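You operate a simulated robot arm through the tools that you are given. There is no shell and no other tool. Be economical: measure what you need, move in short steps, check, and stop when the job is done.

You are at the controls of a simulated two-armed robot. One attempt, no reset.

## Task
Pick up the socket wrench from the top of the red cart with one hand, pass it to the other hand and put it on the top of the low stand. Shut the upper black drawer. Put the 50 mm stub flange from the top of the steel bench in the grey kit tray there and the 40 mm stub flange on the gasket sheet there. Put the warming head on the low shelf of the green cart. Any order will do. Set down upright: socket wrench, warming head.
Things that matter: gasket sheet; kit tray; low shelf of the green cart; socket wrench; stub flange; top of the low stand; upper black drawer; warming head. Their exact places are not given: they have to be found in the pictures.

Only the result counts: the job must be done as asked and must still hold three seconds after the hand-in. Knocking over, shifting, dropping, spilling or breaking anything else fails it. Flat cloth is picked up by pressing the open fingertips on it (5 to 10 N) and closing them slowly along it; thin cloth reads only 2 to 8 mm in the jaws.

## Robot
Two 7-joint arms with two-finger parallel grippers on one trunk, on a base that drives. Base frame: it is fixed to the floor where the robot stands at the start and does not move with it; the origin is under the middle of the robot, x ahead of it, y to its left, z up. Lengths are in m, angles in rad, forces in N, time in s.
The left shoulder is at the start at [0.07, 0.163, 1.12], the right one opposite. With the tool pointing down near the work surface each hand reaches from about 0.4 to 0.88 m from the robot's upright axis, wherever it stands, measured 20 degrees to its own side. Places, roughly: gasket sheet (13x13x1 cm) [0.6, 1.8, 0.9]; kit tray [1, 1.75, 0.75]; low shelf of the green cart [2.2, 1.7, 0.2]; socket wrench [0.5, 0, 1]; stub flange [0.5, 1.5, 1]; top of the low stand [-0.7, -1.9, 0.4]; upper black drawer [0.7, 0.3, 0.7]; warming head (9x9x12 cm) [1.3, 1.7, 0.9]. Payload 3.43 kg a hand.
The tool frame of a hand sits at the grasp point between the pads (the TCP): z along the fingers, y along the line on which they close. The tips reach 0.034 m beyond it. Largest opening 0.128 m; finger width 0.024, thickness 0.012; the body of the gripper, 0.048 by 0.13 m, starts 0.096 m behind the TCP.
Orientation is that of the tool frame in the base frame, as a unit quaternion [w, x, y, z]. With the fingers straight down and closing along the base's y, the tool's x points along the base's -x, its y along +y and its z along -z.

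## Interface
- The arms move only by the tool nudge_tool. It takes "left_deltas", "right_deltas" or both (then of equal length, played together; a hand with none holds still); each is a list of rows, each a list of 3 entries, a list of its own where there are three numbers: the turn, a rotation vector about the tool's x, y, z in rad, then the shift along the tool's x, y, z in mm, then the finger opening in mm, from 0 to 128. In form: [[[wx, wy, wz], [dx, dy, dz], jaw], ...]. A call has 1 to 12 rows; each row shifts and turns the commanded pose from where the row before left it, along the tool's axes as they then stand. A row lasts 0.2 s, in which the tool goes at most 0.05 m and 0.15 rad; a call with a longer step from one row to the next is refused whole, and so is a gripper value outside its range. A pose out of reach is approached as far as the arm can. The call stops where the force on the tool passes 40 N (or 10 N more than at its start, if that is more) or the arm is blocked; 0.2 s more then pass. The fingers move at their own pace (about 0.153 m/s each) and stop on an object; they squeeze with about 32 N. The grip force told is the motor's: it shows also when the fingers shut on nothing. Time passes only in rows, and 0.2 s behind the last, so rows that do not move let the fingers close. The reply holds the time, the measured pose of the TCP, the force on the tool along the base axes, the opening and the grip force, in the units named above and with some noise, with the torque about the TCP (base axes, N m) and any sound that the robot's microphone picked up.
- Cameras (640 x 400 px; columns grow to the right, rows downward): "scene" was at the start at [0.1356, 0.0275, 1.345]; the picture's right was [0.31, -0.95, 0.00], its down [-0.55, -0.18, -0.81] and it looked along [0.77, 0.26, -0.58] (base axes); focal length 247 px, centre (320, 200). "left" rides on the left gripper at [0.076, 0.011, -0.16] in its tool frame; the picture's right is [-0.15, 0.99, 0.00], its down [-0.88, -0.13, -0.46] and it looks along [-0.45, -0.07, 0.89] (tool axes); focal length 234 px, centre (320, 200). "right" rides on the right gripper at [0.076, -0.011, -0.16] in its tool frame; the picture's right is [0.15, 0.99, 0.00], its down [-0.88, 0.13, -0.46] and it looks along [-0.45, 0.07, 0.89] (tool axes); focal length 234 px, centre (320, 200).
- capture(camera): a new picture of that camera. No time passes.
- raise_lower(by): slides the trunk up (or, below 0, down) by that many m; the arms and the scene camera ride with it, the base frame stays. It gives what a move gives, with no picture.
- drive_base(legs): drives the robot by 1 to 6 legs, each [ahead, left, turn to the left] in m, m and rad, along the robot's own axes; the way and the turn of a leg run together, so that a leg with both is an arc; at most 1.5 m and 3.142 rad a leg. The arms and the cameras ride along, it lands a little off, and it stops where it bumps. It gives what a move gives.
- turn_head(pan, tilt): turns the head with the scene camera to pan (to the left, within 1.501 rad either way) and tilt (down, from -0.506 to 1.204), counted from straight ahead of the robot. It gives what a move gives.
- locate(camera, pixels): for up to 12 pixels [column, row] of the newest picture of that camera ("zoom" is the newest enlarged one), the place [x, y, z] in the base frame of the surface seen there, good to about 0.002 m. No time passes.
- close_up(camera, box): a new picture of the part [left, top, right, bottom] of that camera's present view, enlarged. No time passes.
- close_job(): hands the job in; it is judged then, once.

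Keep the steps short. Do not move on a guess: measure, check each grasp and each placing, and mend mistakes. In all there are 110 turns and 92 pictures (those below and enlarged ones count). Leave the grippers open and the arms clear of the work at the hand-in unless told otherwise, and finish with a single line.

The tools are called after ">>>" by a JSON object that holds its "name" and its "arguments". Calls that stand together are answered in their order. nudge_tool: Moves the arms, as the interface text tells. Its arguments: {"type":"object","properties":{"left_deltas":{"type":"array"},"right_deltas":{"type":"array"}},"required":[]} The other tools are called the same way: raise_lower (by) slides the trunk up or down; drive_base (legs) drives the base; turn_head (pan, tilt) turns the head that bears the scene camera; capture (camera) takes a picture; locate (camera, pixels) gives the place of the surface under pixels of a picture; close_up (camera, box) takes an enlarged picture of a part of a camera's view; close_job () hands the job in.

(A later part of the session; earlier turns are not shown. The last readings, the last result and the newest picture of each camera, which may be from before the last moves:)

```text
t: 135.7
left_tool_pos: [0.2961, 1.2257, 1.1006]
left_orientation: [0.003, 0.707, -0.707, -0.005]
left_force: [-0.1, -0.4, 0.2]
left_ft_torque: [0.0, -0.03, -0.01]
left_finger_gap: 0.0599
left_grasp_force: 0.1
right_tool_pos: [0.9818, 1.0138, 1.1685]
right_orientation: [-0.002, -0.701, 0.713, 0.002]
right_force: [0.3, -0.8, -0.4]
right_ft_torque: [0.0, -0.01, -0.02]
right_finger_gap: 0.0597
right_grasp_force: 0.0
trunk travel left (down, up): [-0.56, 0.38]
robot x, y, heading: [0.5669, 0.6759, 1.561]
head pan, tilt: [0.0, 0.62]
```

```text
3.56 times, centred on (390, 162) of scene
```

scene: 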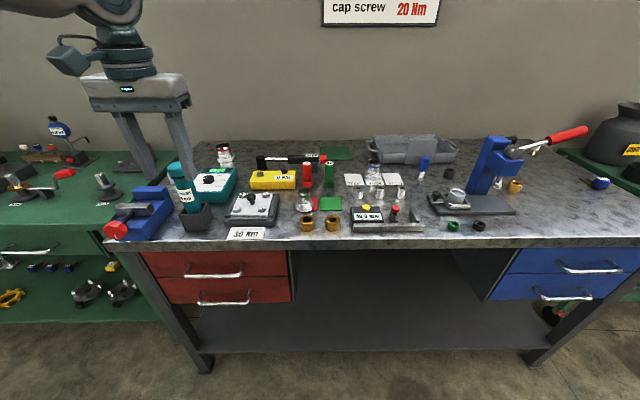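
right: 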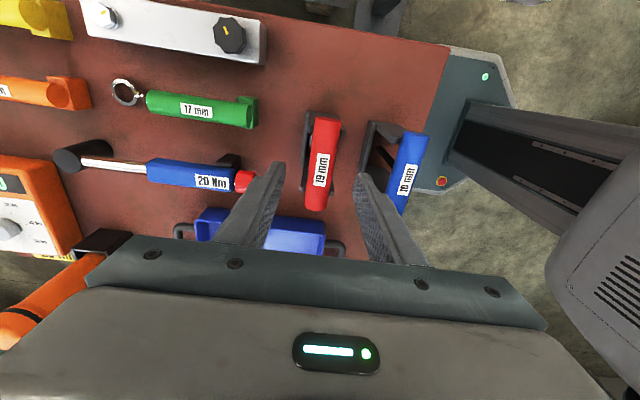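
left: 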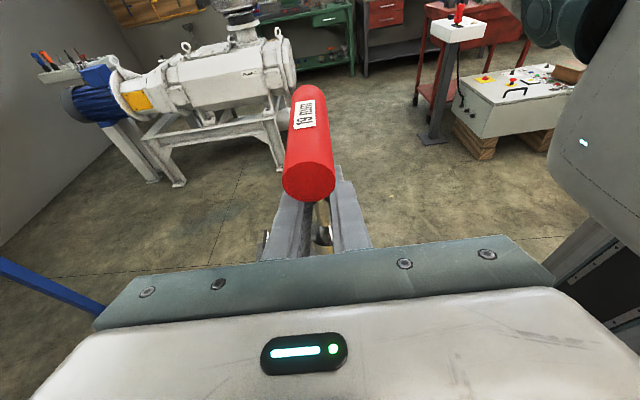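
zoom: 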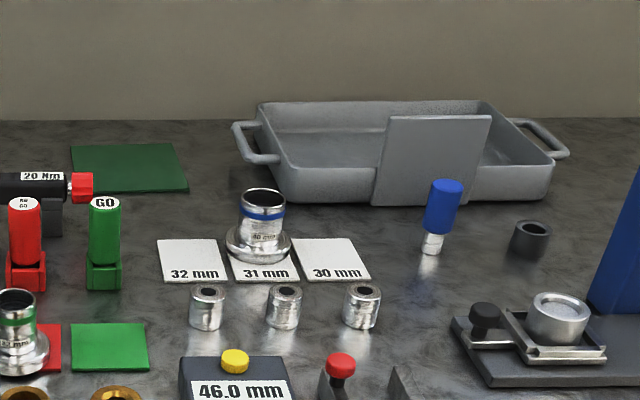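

Move the base up to the bench (y≈0.96) and left, then look from the left hand camera.

>>> {"name": "drive_base", "arguments": {"legs": [[0.2, 0.1, 0], [0.08, 0, 0]]}}

>>> {"name": "capture", "arguments": {"camera": "left"}}

>>> {"name": "capture", "arguments": {"camera": "right"}}

```text
t: 138.0
left_tool_pos: [0.2093, 1.5035, 1.103]
left_orientation: [-0.003, -0.704, 0.71, 0.005]
left_force: [-0.9, 0.3, -0.7]
left_ft_torque: [-0.04, -0.01, 0.01]
left_finger_gap: 0.0601
left_grasp_force: 0.1
right_tool_pos: [0.8916, 1.2881, 1.168]
right_orientation: [-0.001, -0.698, 0.716, 0.001]
right_force: [-0.5, 0.2, -0.2]
right_ft_torque: [-0.04, -0.02, -0.03]
right_finger_gap: 0.0599
right_grasp_force: 0.0
trunk travel left (down, up): [-0.56, 0.38]
robot x, y, heading: [0.4757, 0.9549, 1.55]
head pan, tilt: [0.0, 0.62]
```

```text
37 pictures are left
```

left: 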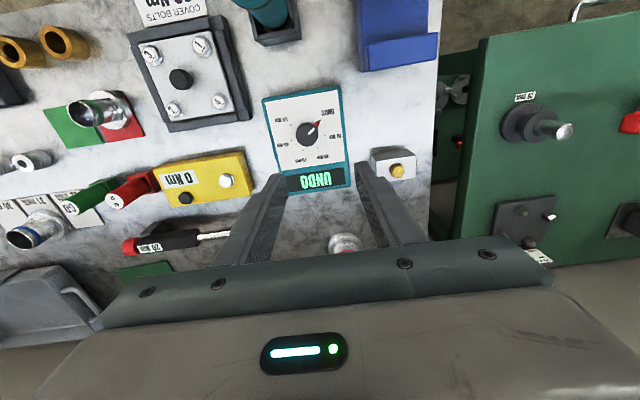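

```text
36 pictures are left
```

right: 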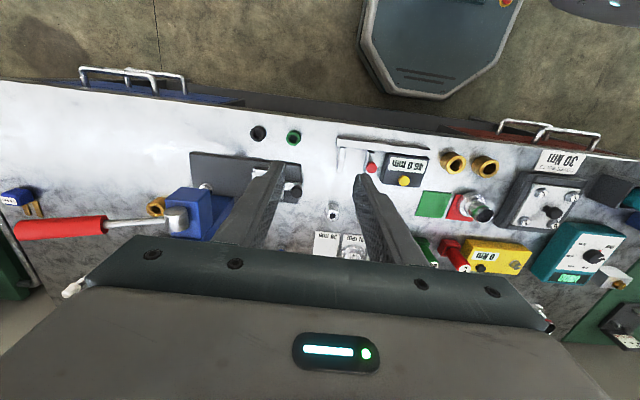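

>>> {"name": "turn_head", "arguments": {"pan": 0.25, "tilt": 0.75}}

>>> {"name": "capture", "arguments": {"camera": "scene"}}

```text
t: 138.8
left_tool_pos: [0.2073, 1.5025, 1.1024]
left_orientation: [-0.003, -0.704, 0.71, 0.006]
left_force: [0.5, 0.6, 0.0]
left_ft_torque: [0.01, -0.02, 0.0]
left_finger_gap: 0.0598
left_grasp_force: 0.1
right_tool_pos: [0.891, 1.2859, 1.1689]
right_orientation: [-0.001, -0.698, 0.716, 0.002]
right_force: [-0.2, -0.4, 0.6]
right_ft_torque: [0.01, -0.02, 0.03]
right_finger_gap: 0.06
right_grasp_force: 0.1
trunk travel left (down, up): [-0.56, 0.38]
robot x, y, heading: [0.4725, 0.9563, 1.55]
head pan, tilt: [0.25, 0.75]
```

```text
35 pictures are left
```

scene: 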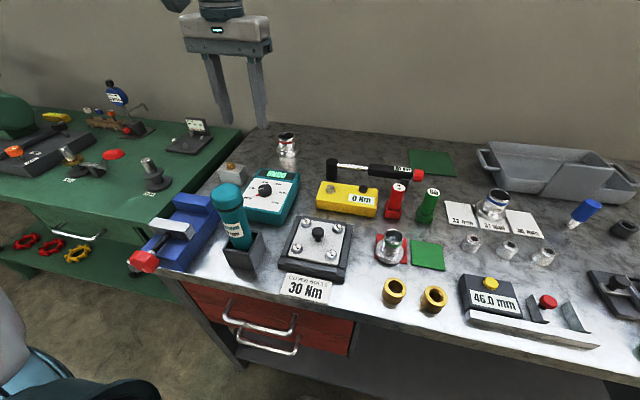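

>>> {"name": "close_up", "arguments": {"camera": "scene", "box": [260, 122, 316, 172]}}

```text
8.00 times, centred on (288, 147) of scene
```

zoom: 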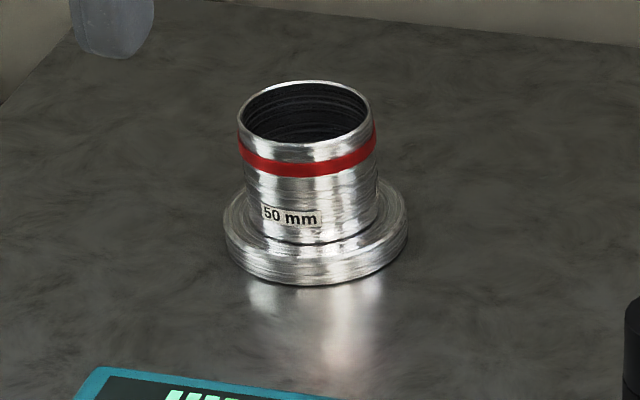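

>>> {"name": "locate", "arguments": {"camera": "zoom", "pixels": [[240, 130], [372, 125], [306, 85], [306, 150], [228, 215], [402, 205], [318, 278], [312, 235], [305, 205], [310, 180]]}}

```text
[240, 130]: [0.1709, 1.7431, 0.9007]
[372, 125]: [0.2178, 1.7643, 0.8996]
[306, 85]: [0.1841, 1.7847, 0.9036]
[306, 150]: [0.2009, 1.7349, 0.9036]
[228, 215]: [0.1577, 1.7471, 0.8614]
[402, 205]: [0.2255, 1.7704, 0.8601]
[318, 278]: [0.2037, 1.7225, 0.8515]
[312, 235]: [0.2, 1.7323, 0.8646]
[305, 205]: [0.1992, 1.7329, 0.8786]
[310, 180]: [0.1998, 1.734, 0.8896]
```

50 mm flange tube centre (0.1925, 1.760), Ø≈52, top z 0.904, collar top 0.861. Move above it.

>>> {"name": "nudge_tool", "arguments": {"left_deltas": [[[0, 0, 0], [-43, 2.6, 0], 80], [[0, 0, 0], [-43, 2.6, 0], 80], [[0, 0, 0], [-43, 2.6, 0], 80], [[0, 0, 0], [-43, 2.6, 0], 80], [[0, 0, 0], [-43, 2.6, 0], 80], [[0, 0, 0], [-43, 2.6, 0], 80], [[0, 0, 0], [0, 0, 40], 80], [[0, 0, 0], [0, 0, 40], 80], [[0, 0, 0], [0, 0, 30], 80]]}}

```text
t: 140.8
left_tool_pos: [0.157, 1.6809, 0.9689]
left_orientation: [-0.004, -0.704, 0.71, 0.006]
left_force: [-0.3, 0.6, -0.2]
left_ft_torque: [0.02, -0.03, 0.0]
left_finger_gap: 0.08
left_grasp_force: 0.1
left hand out of reach, approached as far as the arm can: row 4, 5, 6
right_tool_pos: [0.8916, 1.2871, 1.1678]
right_orientation: [-0.001, -0.699, 0.715, 0.002]
right_force: [0.6, -0.4, 0.4]
right_ft_torque: [-0.01, -0.01, 0.02]
right_finger_gap: 0.06
right_grasp_force: 0.0
trunk travel left (down, up): [-0.56, 0.38]
robot x, y, heading: [0.474, 0.9531, 1.549]
head pan, tilt: [0.25, 0.75]
```

>>> {"name": "nudge_tool", "arguments": {"left_deltas": [[[0, 0, 0], [0, -17.5, 0], 80], [[0, 0, 0], [0, -17.5, 0], 80], [[0, 0, 0], [-26, 0, 0], 80], [[0, 0, 0], [-26, 0, 0], 80], [[0, 0, 0], [-26, 0, 0], 80]]}}

>>> {"name": "capture", "arguments": {"camera": "scene"}}

```text
t: 142.0
left_tool_pos: [0.1697, 1.6926, 0.9702]
left_orientation: [-0.002, -0.704, 0.711, 0.006]
left_force: [-0.1, 0.1, 0.1]
left_ft_torque: [0.02, -0.04, 0.02]
left_finger_gap: 0.0798
left_grasp_force: 0.0
left hand out of reach, approached as far as the arm can: row 3, 4, 5
right_tool_pos: [0.892, 1.2874, 1.1683]
right_orientation: [0.0, -0.698, 0.716, 0.002]
right_force: [-0.1, 0.8, 0.5]
right_ft_torque: [-0.01, 0.0, 0.01]
right_finger_gap: 0.0601
right_grasp_force: 0.2
trunk travel left (down, up): [-0.56, 0.38]
robot x, y, heading: [0.4734, 0.9539, 1.549]
head pan, tilt: [0.25, 0.75]
```

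```text
33 pictures are left
```

scene: 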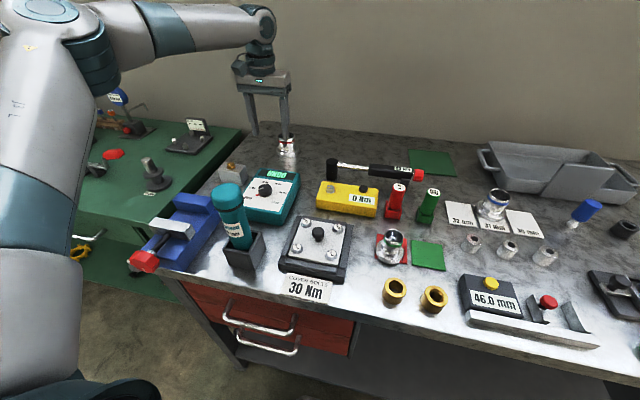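

Short by ~7 cm. Nudge base 3 cm nearer and tip the hand 0.3 rad forward to extend reach.

>>> {"name": "drive_base", "arguments": {"legs": [[0.03, 0.03, 0]]}}

>>> {"name": "nudge_tool", "arguments": {"left_deltas": [[[0, -0.1, 0], [0, 0, 0], 80], [[0, -0.1, 0], [0, 0, 0], 80], [[0, -0.1, 0], [0, 0, 0], 80]]}}

```text
t: 142.8
left_tool_pos: [0.1423, 1.7241, 0.9725]
left_orientation: [-0.002, -0.703, 0.711, 0.006]
left_force: [0.0, -0.5, 0.0]
left_ft_torque: [0.0, 0.04, -0.03]
left_finger_gap: 0.0799
left_grasp_force: 0.1
right_tool_pos: [0.8644, 1.316, 1.1682]
right_orientation: [-0.002, -0.698, 0.716, 0.003]
right_force: [0.3, -1.2, -0.7]
right_ft_torque: [-0.07, 0.0, -0.02]
right_finger_gap: 0.06
right_grasp_force: 0.0
trunk travel left (down, up): [-0.56, 0.38]
robot x, y, heading: [0.4447, 0.9867, 1.543]
head pan, tilt: [0.25, 0.75]
```

```text
t: 143.7
left_tool_pos: [0.1412, 1.7236, 0.9715]
left_orientation: [0.105, -0.694, 0.703, 0.111]
left_force: [0.4, -1.1, 0.0]
left_ft_torque: [0.03, -0.02, -0.01]
left_finger_gap: 0.08
left_grasp_force: 0.1
right_tool_pos: [0.8644, 1.3165, 1.1678]
right_orientation: [-0.001, -0.698, 0.717, 0.002]
right_force: [0.4, -0.8, -0.8]
right_ft_torque: [0.04, 0.0, -0.02]
right_finger_gap: 0.0599
right_grasp_force: 0.2
trunk travel left (down, up): [-0.56, 0.38]
robot x, y, heading: [0.4438, 0.9878, 1.546]
head pan, tilt: [0.25, 0.75]
```

>>> {"name": "nudge_tool", "arguments": {"left_deltas": [[[0, 0, 0], [0, -25.5, 0], 80], [[0, 0, 0], [0, -25.5, 0], 80], [[0, 0, 0], [-15, 0, 13.5], 80], [[0, 0, 0], [-14.5, 0, 13.5], 80]]}}

>>> {"name": "close_up", "arguments": {"camera": "scene", "box": [210, 40, 340, 170]}}

```text
t: 144.7
left_tool_pos: [0.1935, 1.7588, 0.9514]
left_orientation: [0.104, -0.695, 0.703, 0.111]
left_force: [-0.5, 0.0, -0.7]
left_ft_torque: [-0.03, 0.01, 0.02]
left_finger_gap: 0.0799
left_grasp_force: 0.1
right_tool_pos: [0.8637, 1.3176, 1.1673]
right_orientation: [0.0, -0.698, 0.716, 0.001]
right_force: [-0.5, 0.3, -0.2]
right_ft_torque: [-0.02, 0.02, -0.02]
right_finger_gap: 0.0602
right_grasp_force: 0.1
trunk travel left (down, up): [-0.56, 0.38]
robot x, y, heading: [0.447, 0.9847, 1.548]
head pan, tilt: [0.25, 0.75]
```

```text
3.08 times, centred on (275, 105) of scene
```

zoom: 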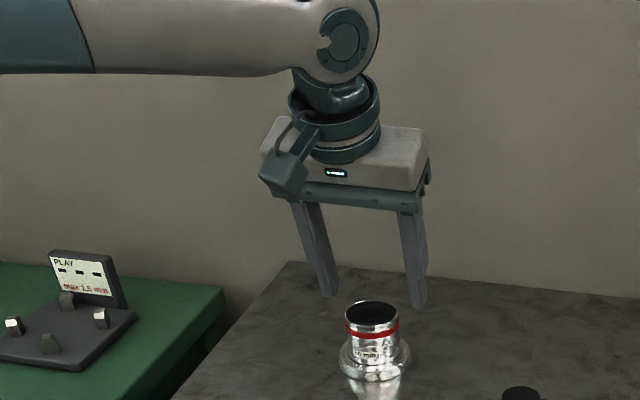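

Descend 49 mm and close.

>>> {"name": "nudge_tool", "arguments": {"left_deltas": [[[0, 0, 0], [6.3, 0.5, 15], 80], [[0, 0, 0], [6.3, 0.5, 15], 80], [[0, 0, 0], [6.3, 0, 15], 80], [[0, 0, 0], [0, 0, 0], 62], [[0, 0, 0], [0, 0, 0], 54], [[0, 0, 0], [0, 0, 0], 30], [[0, 0, 0], [0, 0, 0], 30]]}}

```text
t: 146.2
left_tool_pos: [0.1908, 1.7528, 0.9052]
left_orientation: [0.104, -0.695, 0.703, 0.111]
left_force: [2.1, -0.2, 0.3]
left_ft_torque: [-0.02, -0.2, -0.03]
left_finger_gap: 0.053
left_grasp_force: 32.2
right_tool_pos: [0.864, 1.3168, 1.1684]
right_orientation: [-0.001, -0.698, 0.716, 0.002]
right_force: [0.2, 0.0, -0.2]
right_ft_torque: [0.02, 0.01, 0.0]
right_finger_gap: 0.0599
right_grasp_force: 0.0
trunk travel left (down, up): [-0.56, 0.38]
robot x, y, heading: [0.4432, 0.9875, 1.548]
head pan, tilt: [0.25, 0.75]
```

Gripped. Lift with the trunk 0.17 m.

>>> {"name": "raise_lower", "arguments": {"by": 0.17}}

>>> {"name": "turn_head", "arguments": {"pan": -0.3, "tilt": 0.8}}

>>> {"name": "capture", "arguments": {"camera": "scene"}}

```text
t: 148.2
left_tool_pos: [0.19, 1.7545, 1.0743]
left_orientation: [0.103, -0.695, 0.703, 0.111]
left_force: [0.1, 0.0, -2.6]
left_ft_torque: [-0.01, 0.01, 0.03]
left_finger_gap: 0.0531
left_grasp_force: 32.5
right_tool_pos: [0.8643, 1.3173, 1.339]
right_orientation: [-0.001, -0.698, 0.716, 0.002]
right_force: [-0.8, -0.3, -0.5]
right_ft_torque: [-0.01, -0.01, 0.02]
right_finger_gap: 0.0599
right_grasp_force: 0.0
trunk travel left (down, up): [-0.73, 0.21]
robot x, y, heading: [0.4496, 0.9893, 1.554]
head pan, tilt: [0.25, 0.75]
```

```text
t: 149.1
left_tool_pos: [0.1913, 1.7549, 1.0763]
left_orientation: [0.104, -0.694, 0.704, 0.111]
left_force: [-0.4, 0.3, -2.1]
left_ft_torque: [-0.02, -0.01, -0.04]
left_finger_gap: 0.053
left_grasp_force: 31.8
right_tool_pos: [0.8633, 1.3168, 1.339]
right_orientation: [0.0, -0.698, 0.716, 0.001]
right_force: [-0.5, 0.0, 0.2]
right_ft_torque: [-0.04, 0.02, -0.04]
right_finger_gap: 0.0601
right_grasp_force: 0.0
trunk travel left (down, up): [-0.73, 0.21]
robot x, y, heading: [0.447, 0.9868, 1.55]
head pan, tilt: [-0.3, 0.799]
```

```text
31 pictures are left
```

scene: 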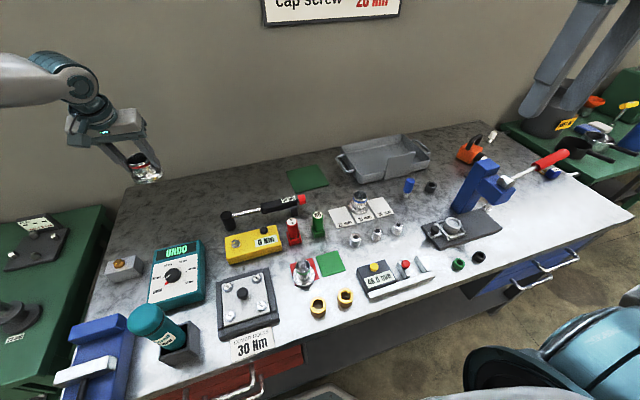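

The orange box behind the press is likely the warming head. Measure tray and warming head here.

>>> {"name": "close_up", "arguments": {"camera": "scene", "box": [280, 110, 560, 250]}}

```text
2.29 times, centred on (420, 180) of scene
```

zoom: 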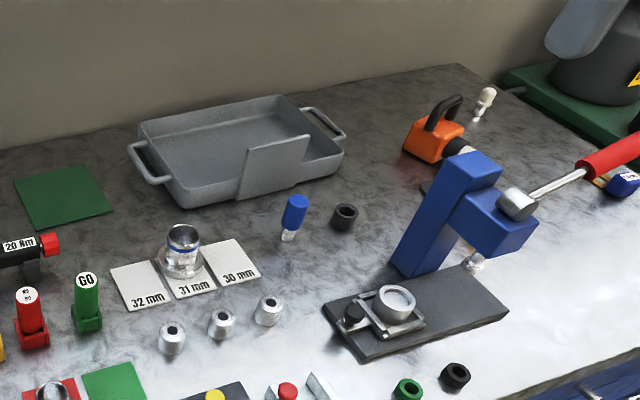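

>>> {"name": "locate", "arguments": {"camera": "zoom", "pixels": [[195, 155], [270, 130], [215, 185], [140, 125], [285, 97], [343, 152], [175, 205], [275, 160], [305, 165], [230, 150], [240, 197], [430, 130]]}}

```text
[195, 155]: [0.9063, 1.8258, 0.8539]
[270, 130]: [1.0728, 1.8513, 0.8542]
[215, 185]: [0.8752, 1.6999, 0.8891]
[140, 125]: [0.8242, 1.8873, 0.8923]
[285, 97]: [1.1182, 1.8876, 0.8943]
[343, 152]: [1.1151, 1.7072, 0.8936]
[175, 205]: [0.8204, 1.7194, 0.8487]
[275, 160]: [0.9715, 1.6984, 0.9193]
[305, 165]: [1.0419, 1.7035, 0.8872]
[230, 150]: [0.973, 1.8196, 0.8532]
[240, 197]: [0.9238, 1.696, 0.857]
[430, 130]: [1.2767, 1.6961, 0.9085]
```

Tray: interior x 0.835–1.105, y 1.715–1.875, floor 0.854, rim 0.892. Drive right 0.78 so the flange is over (0.97, 1.77).

>>> {"name": "drive_base", "arguments": {"legs": [[0, -0.778, 0], [0.03, 0, 0]]}}

>>> {"name": "turn_head", "arguments": {"pan": 0.2, "tilt": 0.8}}

>>> {"name": "capture", "arguments": {"camera": "scene"}}

```text
t: 153.8
left_tool_pos: [0.9398, 1.7611, 1.0734]
left_orientation: [-0.102, 0.701, -0.697, -0.111]
left_force: [-0.6, 0.8, -3.2]
left_ft_torque: [-0.04, -0.02, 0.0]
left_finger_gap: 0.0531
left_grasp_force: 31.9
right_tool_pos: [1.6204, 1.3343, 1.3374]
right_orientation: [-0.001, -0.704, 0.71, 0.002]
right_force: [0.5, 0.9, 0.3]
right_ft_torque: [-0.06, -0.06, -0.01]
right_finger_gap: 0.0599
right_grasp_force: 0.0
trunk travel left (down, up): [-0.73, 0.21]
robot x, y, heading: [1.2057, 0.9959, 1.566]
head pan, tilt: [-0.3, 0.799]
stopped in leg 2: the robot was blocked; the commanded pose is now the measured one
```

```text
t: 154.7
left_tool_pos: [0.9396, 1.7574, 1.0767]
left_orientation: [-0.105, 0.7, -0.697, -0.112]
left_force: [0.7, 0.0, -3.0]
left_ft_torque: [-0.01, 0.0, 0.0]
left_finger_gap: 0.0529
left_grasp_force: 31.7
right_tool_pos: [1.6205, 1.3306, 1.3381]
right_orientation: [0.0, -0.704, 0.71, 0.002]
right_force: [0.3, -0.1, 0.2]
right_ft_torque: [0.03, 0.0, 0.02]
right_finger_gap: 0.06
right_grasp_force: 0.0
trunk travel left (down, up): [-0.73, 0.21]
robot x, y, heading: [1.2087, 0.9946, 1.564]
head pan, tilt: [0.201, 0.799]
```

```text
29 pictures are left
```

scene: 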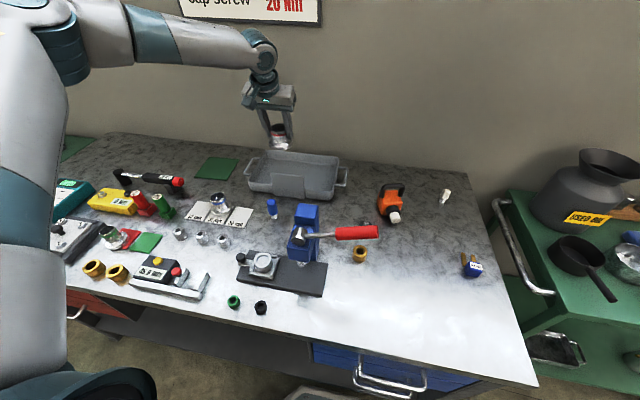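

Over the tray. Shift +x 25 mm, then lower trunk 0.14.

>>> {"name": "nudge_tool", "arguments": {"left_deltas": [[[0, 0, 0], [-5, -12, 0], 30], [[0, 0, 0], [-5, -12, 0], 30]]}}

>>> {"name": "raise_lower", "arguments": {"by": -0.14}}

>>> {"name": "close_up", "arguments": {"camera": "scene", "box": [220, 60, 370, 220]}}

```text
t: 155.3
left_tool_pos: [0.9529, 1.7513, 1.0846]
left_orientation: [-0.105, 0.701, -0.697, -0.113]
left_force: [0.2, -0.1, -1.1]
left_ft_torque: [0.01, 0.01, 0.02]
left_finger_gap: 0.0532
left_grasp_force: 32.1
left hand out of reach, approached as far as the arm can: row 1, 2
right_tool_pos: [1.6203, 1.3301, 1.3385]
right_orientation: [0.0, -0.704, 0.71, 0.002]
right_force: [0.4, 0.5, -0.2]
right_ft_torque: [0.02, 0.0, -0.04]
right_finger_gap: 0.06
right_grasp_force: 0.0
trunk travel left (down, up): [-0.73, 0.21]
robot x, y, heading: [1.2077, 0.9946, 1.562]
head pan, tilt: [0.201, 0.799]
```

```text
t: 157.0
left_tool_pos: [0.9542, 1.7509, 0.9443]
left_orientation: [-0.105, 0.7, -0.697, -0.112]
left_force: [0.4, 0.6, -2.5]
left_ft_torque: [-0.03, -0.02, 0.01]
left_finger_gap: 0.053
left_grasp_force: 32.2
right_tool_pos: [1.6206, 1.3322, 1.1989]
right_orientation: [0.0, -0.704, 0.71, 0.002]
right_force: [0.4, -0.1, 0.0]
right_ft_torque: [0.0, -0.01, 0.02]
right_finger_gap: 0.0602
right_grasp_force: 0.0
trunk travel left (down, up): [-0.59, 0.35]
robot x, y, heading: [1.2053, 0.9944, 1.563]
head pan, tilt: [0.201, 0.799]
```

```text
2.50 times, centred on (295, 140) of scene
```

zoom: 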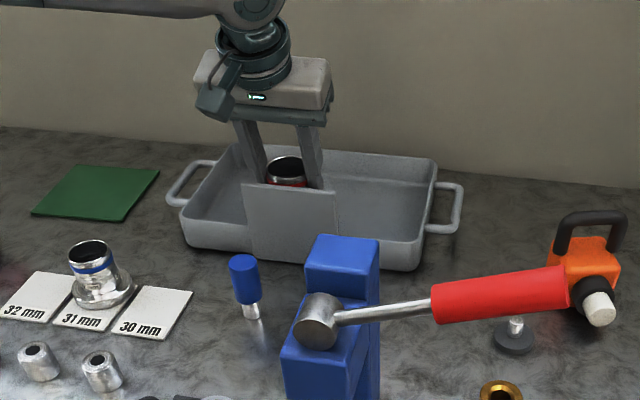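

Collar front is near the tray's front wall; shift +y 15 mm, then down.

>>> {"name": "nudge_tool", "arguments": {"left_deltas": [[[0, 0, 0], [-7, 0, 2.3], 30], [[0, 0, 0], [-7, 0, 2.3], 30], [[0, 0, 0], [1.6, 0, 4.7], 30], [[0, 0, 0], [1.6, 0, 4.7], 30], [[0, 0, 0], [1.6, 0, 4.7], 30]]}}

```text
t: 158.2
left_tool_pos: [0.9441, 1.7556, 0.9321]
left_orientation: [-0.107, 0.7, -0.697, -0.113]
left_force: [-0.2, 0.0, -3.1]
left_ft_torque: [-0.01, -0.02, -0.03]
left_finger_gap: 0.053
left_grasp_force: 32.0
left hand out of reach, approached as far as the arm can: row 1, 2, 5
right_tool_pos: [1.6197, 1.331, 1.1981]
right_orientation: [0.0, -0.704, 0.71, 0.002]
right_force: [0.1, -0.1, 0.8]
right_ft_torque: [-0.01, -0.01, 0.02]
right_finger_gap: 0.0602
right_grasp_force: 0.1
trunk travel left (down, up): [-0.59, 0.35]
robot x, y, heading: [1.2056, 0.9945, 1.559]
head pan, tilt: [0.201, 0.799]
```

>>> {"name": "raise_lower", "arguments": {"by": -0.009}}

>>> {"name": "raise_lower", "arguments": {"by": -0.003}}

```text
t: 158.8
left_tool_pos: [0.9447, 1.7568, 0.9238]
left_orientation: [-0.106, 0.7, -0.697, -0.113]
left_force: [0.0, 0.2, -2.5]
left_ft_torque: [0.01, 0.01, 0.04]
left_finger_gap: 0.0529
left_grasp_force: 32.5
right_tool_pos: [1.6197, 1.3319, 1.1898]
right_orientation: [0.0, -0.704, 0.71, 0.002]
right_force: [0.1, 0.0, -0.8]
right_ft_torque: [-0.01, 0.0, 0.02]
right_finger_gap: 0.0601
right_grasp_force: 0.1
trunk travel left (down, up): [-0.581, 0.359]
robot x, y, heading: [1.2051, 0.9919, 1.562]
head pan, tilt: [0.201, 0.799]
```

```text
t: 159.3
left_tool_pos: [0.9453, 1.7566, 0.9197]
left_orientation: [-0.106, 0.7, -0.697, -0.112]
left_force: [-1.2, 0.0, -2.1]
left_ft_torque: [0.0, 0.01, 0.01]
left_finger_gap: 0.0529
left_grasp_force: 31.7
right_tool_pos: [1.6198, 1.3303, 1.1863]
right_orientation: [0.0, -0.704, 0.71, 0.003]
right_force: [-1.3, 1.1, -0.9]
right_ft_torque: [0.0, 0.02, 0.0]
right_finger_gap: 0.0602
right_grasp_force: 0.1
trunk travel left (down, up): [-0.578, 0.362]
robot x, y, heading: [1.2095, 0.9954, 1.56]
head pan, tilt: [0.201, 0.799]
```

>>> {"name": "raise_lower", "arguments": {"by": -0.003}}

>>> {"name": "raise_lower", "arguments": {"by": -0.002}}

```text
t: 159.8
left_tool_pos: [0.9457, 1.7561, 0.9161]
left_orientation: [-0.106, 0.7, -0.697, -0.112]
left_force: [0.2, -0.3, -2.5]
left_ft_torque: [-0.03, 0.02, 0.01]
left_finger_gap: 0.0529
left_grasp_force: 32.4
right_tool_pos: [1.6203, 1.3309, 1.1848]
right_orientation: [0.0, -0.704, 0.71, 0.002]
right_force: [0.9, -0.5, -0.2]
right_ft_torque: [0.01, -0.01, 0.0]
right_finger_gap: 0.0601
right_grasp_force: 0.0
trunk travel left (down, up): [-0.575, 0.365]
robot x, y, heading: [1.2055, 0.9923, 1.563]
head pan, tilt: [0.201, 0.799]
```

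```text
t: 160.3
left_tool_pos: [0.9447, 1.7553, 0.9151]
left_orientation: [-0.106, 0.7, -0.697, -0.113]
left_force: [0.4, 0.6, -1.0]
left_ft_torque: [-0.01, 0.01, -0.02]
left_finger_gap: 0.053
left_grasp_force: 31.7
right_tool_pos: [1.6195, 1.3314, 1.1819]
right_orientation: [0.0, -0.704, 0.71, 0.002]
right_force: [0.1, -0.3, 0.6]
right_ft_torque: [0.01, -0.02, 0.04]
right_finger_gap: 0.0602
right_grasp_force: 0.1
trunk travel left (down, up): [-0.573, 0.367]
robot x, y, heading: [1.2077, 0.9922, 1.57]
head pan, tilt: [0.201, 0.799]
```

>>> {"name": "raise_lower", "arguments": {"by": -0.002}}

```text
t: 160.8
left_tool_pos: [0.9448, 1.7556, 0.9121]
left_orientation: [-0.106, 0.7, -0.697, -0.114]
left_force: [-0.3, 0.6, -2.8]
left_ft_torque: [0.02, -0.03, -0.04]
left_finger_gap: 0.0533
left_grasp_force: 31.6
right_tool_pos: [1.6195, 1.3324, 1.1798]
right_orientation: [0.0, -0.704, 0.71, 0.003]
right_force: [0.1, 0.2, 0.3]
right_ft_torque: [0.01, -0.01, 0.01]
right_finger_gap: 0.0599
right_grasp_force: 0.1
trunk travel left (down, up): [-0.571, 0.369]
robot x, y, heading: [1.2079, 0.991, 1.564]
head pan, tilt: [0.201, 0.799]
```

>>> {"name": "raise_lower", "arguments": {"by": -0.003}}

>>> {"name": "raise_lower", "arguments": {"by": -0.003}}

```text
t: 161.3
left_tool_pos: [0.944, 1.7563, 0.9109]
left_orientation: [-0.106, 0.7, -0.697, -0.113]
left_force: [-0.8, -0.4, 0.8]
left_ft_torque: [-0.09, 0.0, 0.02]
left_finger_gap: 0.0529
left_grasp_force: 32.2
right_tool_pos: [1.6214, 1.331, 1.177]
right_orientation: [0.0, -0.704, 0.71, 0.002]
right_force: [-0.6, 0.8, 0.0]
right_ft_torque: [0.03, 0.02, 0.0]
right_finger_gap: 0.0598
right_grasp_force: 0.2
trunk travel left (down, up): [-0.568, 0.372]
robot x, y, heading: [1.2086, 0.9918, 1.566]
head pan, tilt: [0.201, 0.799]
```

```text
t: 161.9
left_tool_pos: [0.9448, 1.7554, 0.9099]
left_orientation: [-0.108, 0.701, -0.696, -0.114]
left_force: [-3.0, 1.9, 15.1]
left_ft_torque: [-0.34, -0.15, -0.02]
left_finger_gap: 0.0528
left_grasp_force: 31.8
right_tool_pos: [1.6207, 1.3298, 1.1744]
right_orientation: [0.0, -0.704, 0.71, 0.002]
right_force: [0.6, 0.0, 0.6]
right_ft_torque: [-0.05, -0.02, -0.01]
right_finger_gap: 0.0599
right_grasp_force: 0.0
trunk travel left (down, up): [-0.565, 0.375]
robot x, y, heading: [1.2102, 0.9952, 1.568]
head pan, tilt: [0.201, 0.799]
```

Contact. Ease up 2 mm, open, and raise.

>>> {"name": "raise_lower", "arguments": {"by": 0.002}}

>>> {"name": "nudge_tool", "arguments": {"left_deltas": [[[0, 0, 0], [0, 0, 0], 56], [[0, 0, 0], [0, 0, 0], 70], [[0, 0, 0], [0, 0, 0], 80]]}}

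>>> {"name": "raise_lower", "arguments": {"by": 0.17}}

>>> {"name": "capture", "arguments": {"camera": "scene"}}

>>> {"name": "close_up", "arguments": {"camera": "scene", "box": [170, 140, 430, 270]}}

```text
t: 162.4
left_tool_pos: [0.9449, 1.7557, 0.9104]
left_orientation: [-0.107, 0.7, -0.697, -0.114]
left_force: [-3.2, 4.3, 11.1]
left_ft_torque: [0.13, -0.3, 0.11]
left_finger_gap: 0.0529
left_grasp_force: 31.6
right_tool_pos: [1.6204, 1.3307, 1.1768]
right_orientation: [0.0, -0.704, 0.71, 0.002]
right_force: [-0.4, -1.1, 0.9]
right_ft_torque: [0.0, -0.01, 0.02]
right_finger_gap: 0.0597
right_grasp_force: 0.0
trunk travel left (down, up): [-0.567, 0.373]
robot x, y, heading: [1.2057, 0.9948, 1.563]
head pan, tilt: [0.201, 0.799]
```

```text
t: 163.2
left_tool_pos: [0.946, 1.7547, 0.9083]
left_orientation: [-0.106, 0.7, -0.697, -0.113]
left_force: [-0.2, -0.1, 0.6]
left_ft_torque: [0.0, 0.01, 0.01]
left_finger_gap: 0.0799
left_grasp_force: 0.1
right_tool_pos: [1.6205, 1.3313, 1.1749]
right_orientation: [0.001, -0.703, 0.711, 0.002]
right_force: [0.0, 0.6, 0.1]
right_ft_torque: [0.01, 0.04, -0.02]
right_finger_gap: 0.0598
right_grasp_force: 0.0
trunk travel left (down, up): [-0.567, 0.373]
robot x, y, heading: [1.2053, 0.9934, 1.564]
head pan, tilt: [0.201, 0.799]
```

```text
t: 165.1
left_tool_pos: [0.9448, 1.7554, 1.0792]
left_orientation: [-0.106, 0.701, -0.696, -0.112]
left_force: [0.6, -0.2, -0.1]
left_ft_torque: [0.02, 0.0, -0.03]
left_finger_gap: 0.0803
left_grasp_force: 0.0
right_tool_pos: [1.6208, 1.333, 1.3456]
right_orientation: [0.001, -0.704, 0.711, 0.002]
right_force: [-0.3, -0.2, 0.0]
right_ft_torque: [-0.01, 0.0, 0.01]
right_finger_gap: 0.06
right_grasp_force: 0.0
trunk travel left (down, up): [-0.737, 0.203]
robot x, y, heading: [1.2072, 0.9925, 1.566]
head pan, tilt: [0.201, 0.799]
```

```text
27 pictures are left
```

scene: 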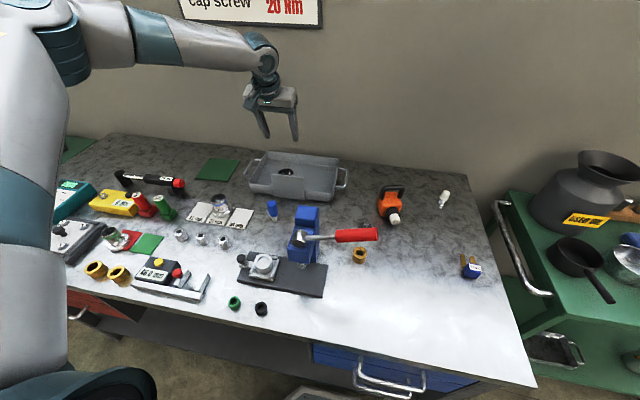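

```text
2.46 times, centred on (300, 205) of scene
```

zoom: 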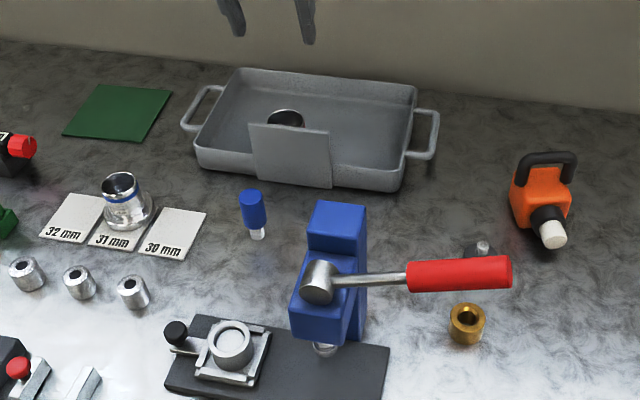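

50 mm flange sits in the tray. Now measure the 40 mm flange, gasket sheet, and warming head in this view.

>>> {"name": "locate", "arguments": {"camera": "zoom", "pixels": [[119, 173], [121, 193], [122, 210], [126, 228], [98, 86], [172, 91], [65, 135], [138, 140], [545, 155], [530, 205], [572, 190], [518, 190]]}}

>>> {"name": "close_up", "arguments": {"camera": "scene", "box": [360, 170, 460, 240]}}

```text
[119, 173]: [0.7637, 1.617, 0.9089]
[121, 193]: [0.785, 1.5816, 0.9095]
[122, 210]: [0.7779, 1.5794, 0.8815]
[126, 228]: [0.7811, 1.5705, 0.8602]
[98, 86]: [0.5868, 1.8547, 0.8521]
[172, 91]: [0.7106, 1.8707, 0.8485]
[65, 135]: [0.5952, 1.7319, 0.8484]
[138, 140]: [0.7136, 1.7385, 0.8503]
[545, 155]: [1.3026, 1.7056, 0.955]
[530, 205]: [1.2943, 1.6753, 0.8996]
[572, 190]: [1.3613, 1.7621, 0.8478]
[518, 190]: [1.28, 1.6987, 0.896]
```

```text
5.71 times, centred on (410, 205) of scene
```

zoom: 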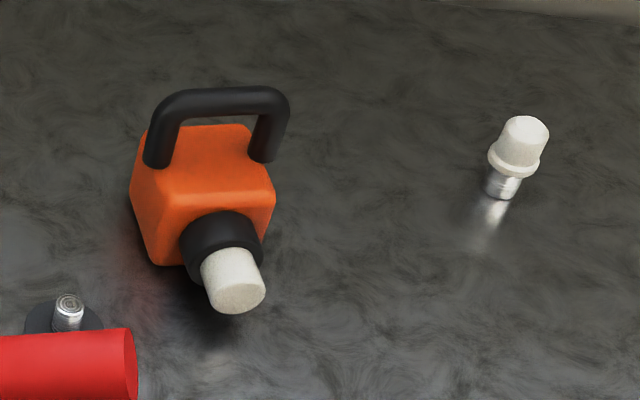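

>>> {"name": "locate", "arguments": {"camera": "zoom", "pixels": [[172, 105], [225, 98], [275, 97], [155, 160], [262, 155], [210, 150], [140, 135], [245, 135], [165, 195], [265, 190], [235, 290], [155, 260]]}}

```text
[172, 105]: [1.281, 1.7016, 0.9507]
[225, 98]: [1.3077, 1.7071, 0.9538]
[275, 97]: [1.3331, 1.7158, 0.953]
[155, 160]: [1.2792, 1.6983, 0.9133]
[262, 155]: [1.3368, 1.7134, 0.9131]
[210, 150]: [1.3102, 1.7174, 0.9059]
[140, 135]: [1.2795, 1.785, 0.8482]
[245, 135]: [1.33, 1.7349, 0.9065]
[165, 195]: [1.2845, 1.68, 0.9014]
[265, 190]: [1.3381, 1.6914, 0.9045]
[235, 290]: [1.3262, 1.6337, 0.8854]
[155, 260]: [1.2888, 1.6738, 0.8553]
```

Move the base left 0.32 m, tip the hand to 0.5 rad and go above the 40 mm flange (centre 0.774, 1.599; Ø≈41; top 0.910).

>>> {"name": "drive_base", "arguments": {"legs": [[-0.01, 0.32, 0]]}}

>>> {"name": "nudge_tool", "arguments": {"left_deltas": [[[0, -0.1, 0], [0, 0, 0], 80], [[0, -0.1, 0], [0, 0, 0], 80]]}}

```text
t: 167.2
left_tool_pos: [0.6401, 1.7484, 1.0788]
left_orientation: [-0.106, 0.699, -0.698, -0.112]
left_force: [0.1, -0.8, 0.0]
left_ft_torque: [-0.03, 0.02, -0.02]
left_finger_gap: 0.0797
left_grasp_force: 0.0
right_tool_pos: [1.3138, 1.3219, 1.3456]
right_orientation: [-0.001, -0.703, 0.712, 0.003]
right_force: [1.1, 1.0, 0.1]
right_ft_torque: [0.02, 0.01, -0.02]
right_finger_gap: 0.0604
right_grasp_force: 0.0
trunk travel left (down, up): [-0.737, 0.203]
robot x, y, heading: [0.9005, 0.9862, 1.56]
head pan, tilt: [0.201, 0.799]
```

```text
t: 167.8
left_tool_pos: [0.6393, 1.7476, 1.0795]
left_orientation: [-0.176, 0.684, -0.684, -0.181]
left_force: [0.0, 0.2, 0.4]
left_ft_torque: [0.0, 0.01, -0.02]
left_finger_gap: 0.08
left_grasp_force: 0.1
right_tool_pos: [1.3124, 1.3208, 1.345]
right_orientation: [0.0, -0.703, 0.711, 0.002]
right_force: [-0.1, 0.0, 0.1]
right_ft_torque: [-0.01, -0.01, -0.04]
right_finger_gap: 0.0598
right_grasp_force: 0.1
trunk travel left (down, up): [-0.737, 0.203]
robot x, y, heading: [0.8985, 0.9883, 1.563]
head pan, tilt: [0.201, 0.799]
```

>>> {"name": "nudge_tool", "arguments": {"left_deltas": [[[0, 0, 0], [32, -22.5, 3.9], 80], [[0, 0, 0], [32, -22.5, 3.9], 80], [[0, 0, 0], [32, -22.5, 3.9], 80], [[0, 0, 0], [32, -22.5, 3.9], 80], [[0, 0, 0], [32, -22.5, 3.9], 80], [[0, 0, 0], [32, -22.5, 3.9], 70]]}}

>>> {"name": "close_up", "arguments": {"camera": "scene", "box": [230, 80, 440, 250]}}

```text
t: 169.2
left_tool_pos: [0.7267, 1.5787, 0.9975]
left_orientation: [0.177, -0.683, 0.685, 0.18]
left_force: [0.3, -0.3, 0.5]
left_ft_torque: [-0.02, 0.01, -0.02]
left_finger_gap: 0.0699
left_grasp_force: 0.0
left hand out of reach, approached as far as the arm can: row 4, 5, 6
right_tool_pos: [1.3136, 1.3214, 1.3461]
right_orientation: [0.0, -0.703, 0.712, 0.002]
right_force: [-0.2, 0.7, 0.9]
right_ft_torque: [-0.01, -0.01, -0.03]
right_finger_gap: 0.0601
right_grasp_force: 0.0
trunk travel left (down, up): [-0.737, 0.203]
robot x, y, heading: [0.901, 0.985, 1.562]
head pan, tilt: [0.201, 0.799]
```

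```text
2.35 times, centred on (335, 165) of scene
```

zoom: 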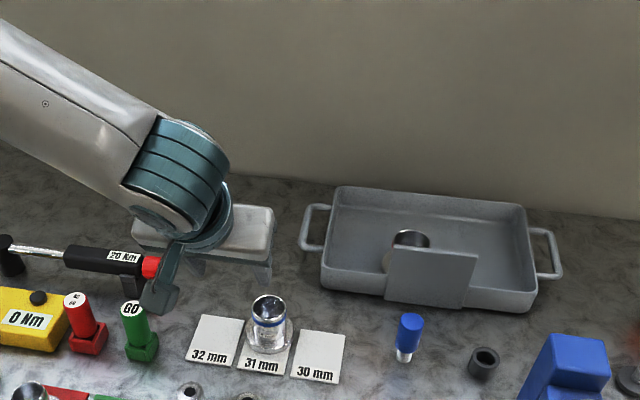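

Arm limited here; shift the base right 47 mm and ahead 8 mm instead.

>>> {"name": "drive_base", "arguments": {"legs": [[0.008, -0.048, 0]]}}

>>> {"name": "raise_lower", "arguments": {"by": -0.04}}

>>> {"name": "close_up", "arguments": {"camera": "scene", "box": [190, 100, 360, 240]}}

```text
t: 170.1
left_tool_pos: [0.7678, 1.5854, 0.9979]
left_orientation: [-0.179, 0.685, -0.683, -0.178]
left_force: [-0.4, 0.3, -0.1]
left_ft_torque: [0.03, -0.07, -0.02]
left_finger_gap: 0.0701
left_grasp_force: 0.1
right_tool_pos: [1.3524, 1.3296, 1.3482]
right_orientation: [0.001, -0.703, 0.711, 0.0]
right_force: [-0.4, 1.0, 0.5]
right_ft_torque: [-0.02, -0.09, 0.02]
right_finger_gap: 0.0601
right_grasp_force: 0.1
trunk travel left (down, up): [-0.737, 0.203]
robot x, y, heading: [0.9457, 0.9904, 1.568]
head pan, tilt: [0.201, 0.799]
```

```text
t: 170.9
left_tool_pos: [0.7742, 1.5853, 0.9592]
left_orientation: [-0.175, 0.685, -0.683, -0.18]
left_force: [0.4, 0.6, -0.6]
left_ft_torque: [0.0, 0.02, 0.02]
left_finger_gap: 0.07
left_grasp_force: 0.2
right_tool_pos: [1.3608, 1.33, 1.3051]
right_orientation: [0.001, -0.703, 0.711, 0.003]
right_force: [0.6, -0.3, 0.0]
right_ft_torque: [0.02, 0.01, 0.01]
right_finger_gap: 0.0596
right_grasp_force: 0.1
trunk travel left (down, up): [-0.697, 0.243]
robot x, y, heading: [0.9464, 0.9924, 1.561]
head pan, tilt: [0.201, 0.799]
```

```text
2.86 times, centred on (275, 170) of scene
```

zoom: 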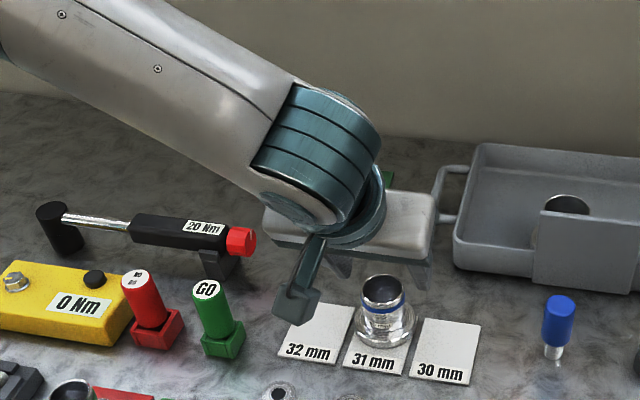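

Aligned. Lower 56 mm and close.

>>> {"name": "raise_lower", "arguments": {"by": -0.054}}

>>> {"name": "nudge_tool", "arguments": {"left_deltas": [[[0, 0, 0], [0, 0, 0], 55], [[0, 0, 0], [0, 0, 0], 45], [[0, 0, 0], [0, 0, 0], 20], [[0, 0, 0], [0, 0, 0], 20]]}}

```text
t: 171.9
left_tool_pos: [0.7729, 1.5857, 0.9047]
left_orientation: [-0.175, 0.685, -0.684, -0.181]
left_force: [0.1, 0.0, 0.0]
left_ft_torque: [0.0, -0.01, 0.02]
left_finger_gap: 0.0699
left_grasp_force: 0.0
right_tool_pos: [1.3584, 1.3311, 1.252]
right_orientation: [0.0, -0.703, 0.711, 0.003]
right_force: [-0.7, 0.1, 0.0]
right_ft_torque: [0.04, 0.0, -0.01]
right_finger_gap: 0.06
right_grasp_force: 0.1
trunk travel left (down, up): [-0.643, 0.297]
robot x, y, heading: [0.9426, 0.9958, 1.566]
head pan, tilt: [0.201, 0.799]
```

```text
t: 172.9
left_tool_pos: [0.7731, 1.5845, 0.9053]
left_orientation: [-0.176, 0.685, -0.684, -0.181]
left_force: [1.2, 1.3, 0.5]
left_ft_torque: [-0.18, -0.13, -0.01]
left_finger_gap: 0.0399
left_grasp_force: 31.6
right_tool_pos: [1.3594, 1.33, 1.2521]
right_orientation: [0.0, -0.704, 0.711, 0.003]
right_force: [-0.1, 0.6, 0.3]
right_ft_torque: [0.02, -0.02, 0.03]
right_finger_gap: 0.06
right_grasp_force: 0.0
trunk travel left (down, up): [-0.643, 0.297]
robot x, y, heading: [0.9459, 0.9924, 1.563]
head pan, tilt: [0.201, 0.799]
```

Gripped at 40 mm. Lift 0.13, base left 0.1, then extend forward over the gasket sheet.

>>> {"name": "raise_lower", "arguments": {"by": 0.13}}

>>> {"name": "drive_base", "arguments": {"legs": [[0, 0.1, 0]]}}

>>> {"name": "nudge_tool", "arguments": {"left_deltas": [[[0, 0, 0], [-30, 2, 17], 20], [[0, 0, 0], [-30, 2, 17], 20], [[0, 0, 0], [-30, 2, 17], 20], [[0, 0, 0], [-30, 2, 17], 20], [[0, 0, 0], [-30, 2, 17], 20]]}}

```text
t: 174.5
left_tool_pos: [0.7729, 1.5865, 1.0337]
left_orientation: [-0.176, 0.684, -0.684, -0.18]
left_force: [0.8, 1.2, -2.3]
left_ft_torque: [0.01, 0.01, -0.02]
left_finger_gap: 0.0426
left_grasp_force: 31.9
right_tool_pos: [1.3586, 1.3314, 1.3813]
right_orientation: [-0.001, -0.704, 0.71, 0.003]
right_force: [0.0, 0.0, -0.4]
right_ft_torque: [-0.01, -0.04, 0.03]
right_finger_gap: 0.0598
right_grasp_force: 0.0
trunk travel left (down, up): [-0.773, 0.167]
robot x, y, heading: [0.9444, 0.9943, 1.559]
head pan, tilt: [0.201, 0.799]
```

```text
t: 175.6
left_tool_pos: [0.674, 1.5872, 1.0331]
left_orientation: [0.176, -0.684, 0.685, 0.181]
left_force: [-0.6, 0.6, -2.4]
left_ft_torque: [-0.05, -0.01, 0.04]
left_finger_gap: 0.0425
left_grasp_force: 32.2
right_tool_pos: [1.259, 1.3309, 1.3809]
right_orientation: [0.0, -0.702, 0.712, 0.003]
right_force: [0.2, 0.4, -0.3]
right_ft_torque: [0.01, 0.02, 0.0]
right_finger_gap: 0.0603
right_grasp_force: 0.0
trunk travel left (down, up): [-0.773, 0.167]
robot x, y, heading: [0.8432, 0.992, 1.556]
head pan, tilt: [0.201, 0.799]
```

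```text
t: 176.8
left_tool_pos: [0.6208, 1.7312, 1.0635]
left_orientation: [0.176, -0.684, 0.685, 0.18]
left_force: [0.3, 0.2, -2.1]
left_ft_torque: [-0.07, 0.02, 0.03]
left_finger_gap: 0.0426
left_grasp_force: 32.1
left hand out of reach, approached as far as the arm can: row 1, 2, 3, 4, 5
right_tool_pos: [1.2578, 1.3297, 1.3813]
right_orientation: [-0.001, -0.702, 0.712, 0.002]
right_force: [-1.1, 0.7, 1.1]
right_ft_torque: [0.01, -0.05, 0.01]
right_finger_gap: 0.0601
right_grasp_force: 0.1
trunk travel left (down, up): [-0.773, 0.167]
robot x, y, heading: [0.8468, 0.9941, 1.557]
head pan, tilt: [0.201, 0.799]
```

Lift the hand relative to the shoulder while extending, then compensate with the trunk.

>>> {"name": "nudge_tool", "arguments": {"left_deltas": [[[0, 0, 0], [-13, -5, -22], 20], [[0, 0, 0], [-13, -5, -22], 20], [[0, 0, 0], [-13, -5, -22], 20], [[0, 0, 0], [-20, -7, 10], 20], [[0, 0, 0], [-20, -7, 10], 20]]}}

>>> {"name": "capture", "arguments": {"camera": "scene"}}

```text
t: 178.0
left_tool_pos: [0.6338, 1.7619, 1.1463]
left_orientation: [-0.178, 0.684, -0.684, -0.18]
left_force: [-0.2, 0.4, -1.9]
left_ft_torque: [-0.03, -0.01, 0.01]
left_finger_gap: 0.0422
left_grasp_force: 32.3
left hand out of reach, approached as far as the arm can: row 5
right_tool_pos: [1.2575, 1.3301, 1.3814]
right_orientation: [-0.001, -0.702, 0.712, 0.002]
right_force: [0.4, -0.4, 0.0]
right_ft_torque: [-0.01, -0.01, -0.01]
right_finger_gap: 0.0598
right_grasp_force: 0.0
trunk travel left (down, up): [-0.773, 0.167]
robot x, y, heading: [0.8436, 0.9922, 1.559]
head pan, tilt: [0.201, 0.799]
```

```text
22 pictures are left
```

scene: 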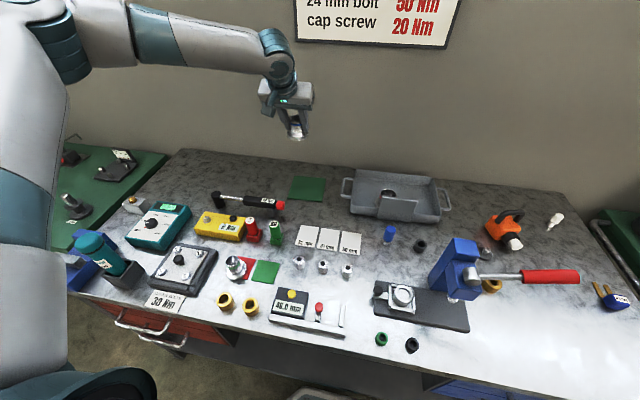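

>>> {"name": "nudge_tool", "arguments": {"left_deltas": [[[0, 0, 0], [-6, -14, -10], 20], [[0, 0, 0], [-9, 0, 5], 20]]}}

>>> {"name": "close_up", "arguments": {"camera": "scene", "box": [240, 60, 360, 210]}}

```text
t: 178.6
left_tool_pos: [0.6352, 1.7639, 1.1599]
left_orientation: [0.176, -0.684, 0.685, 0.179]
left_force: [-0.9, 0.8, -1.8]
left_ft_torque: [-0.07, 0.03, -0.04]
left_finger_gap: 0.0425
left_grasp_force: 32.3
left hand out of reach, approached as far as the arm can: row 1, 2
right_tool_pos: [1.2563, 1.3296, 1.383]
right_orientation: [0.0, -0.702, 0.712, 0.003]
right_force: [0.1, -0.3, -0.6]
right_ft_torque: [0.0, -0.03, -0.01]
right_finger_gap: 0.0598
right_grasp_force: 0.0
trunk travel left (down, up): [-0.773, 0.167]
robot x, y, heading: [0.8456, 0.9953, 1.56]
head pan, tilt: [0.201, 0.799]
```

```text
2.67 times, centred on (300, 135) of scene
```

zoom: 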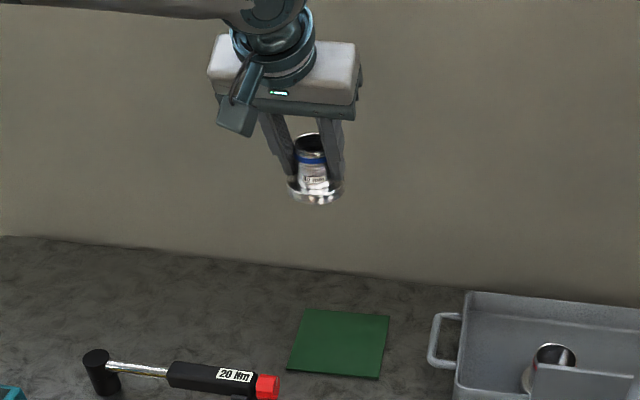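

>>> {"name": "locate", "arguments": {"camera": "zoom", "pixels": [[311, 152], [313, 160], [314, 172], [315, 183], [318, 196], [310, 134], [291, 190], [341, 188], [318, 203]]}}

```text
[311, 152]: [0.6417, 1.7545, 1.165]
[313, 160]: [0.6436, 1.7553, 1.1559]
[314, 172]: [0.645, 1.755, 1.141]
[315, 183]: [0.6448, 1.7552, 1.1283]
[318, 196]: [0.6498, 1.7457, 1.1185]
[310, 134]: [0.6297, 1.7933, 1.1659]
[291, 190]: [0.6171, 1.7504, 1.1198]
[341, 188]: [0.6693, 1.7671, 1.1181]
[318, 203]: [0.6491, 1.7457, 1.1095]
```

Upright; collar would sit at y 1.744–1.804 on the sheet. Base right 15 mm, then lower 0.235.

>>> {"name": "drive_base", "arguments": {"legs": [[0, -0.015, 0]]}}

>>> {"name": "raise_lower", "arguments": {"by": -0.235}}

>>> {"name": "close_up", "arguments": {"camera": "scene", "box": [230, 50, 370, 190]}}

```text
t: 179.4
left_tool_pos: [0.6455, 1.7625, 1.1591]
left_orientation: [-0.178, 0.685, -0.684, -0.179]
left_force: [-1.5, 0.2, -1.7]
left_ft_torque: [-0.03, -0.04, -0.08]
left_finger_gap: 0.0427
left_grasp_force: 32.2
right_tool_pos: [1.2687, 1.3306, 1.3832]
right_orientation: [0.001, -0.703, 0.712, 0.001]
right_force: [-1.9, 0.3, 0.7]
right_ft_torque: [0.05, -0.08, 0.01]
right_finger_gap: 0.06
right_grasp_force: 0.0
trunk travel left (down, up): [-0.773, 0.167]
robot x, y, heading: [0.8595, 0.9925, 1.554]
head pan, tilt: [0.201, 0.799]
```

```text
t: 181.8
left_tool_pos: [0.6509, 1.7617, 0.9251]
left_orientation: [-0.177, 0.685, -0.684, -0.18]
left_force: [0.1, 0.2, -2.4]
left_ft_torque: [-0.05, 0.03, -0.02]
left_finger_gap: 0.0424
left_grasp_force: 31.8
right_tool_pos: [1.2732, 1.3302, 1.1469]
right_orientation: [0.0, -0.703, 0.712, 0.002]
right_force: [0.1, 0.4, 0.1]
right_ft_torque: [0.03, -0.01, 0.0]
right_finger_gap: 0.06
right_grasp_force: 0.0
trunk travel left (down, up): [-0.538, 0.402]
robot x, y, heading: [0.8587, 0.9939, 1.559]
head pan, tilt: [0.201, 0.799]
```

```text
2.86 times, centred on (300, 120) of scene
```

zoom: 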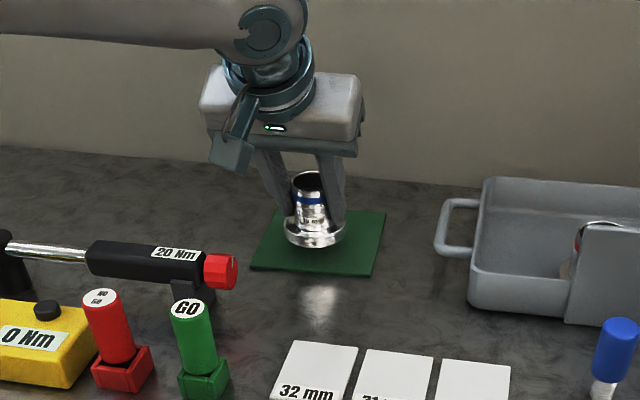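

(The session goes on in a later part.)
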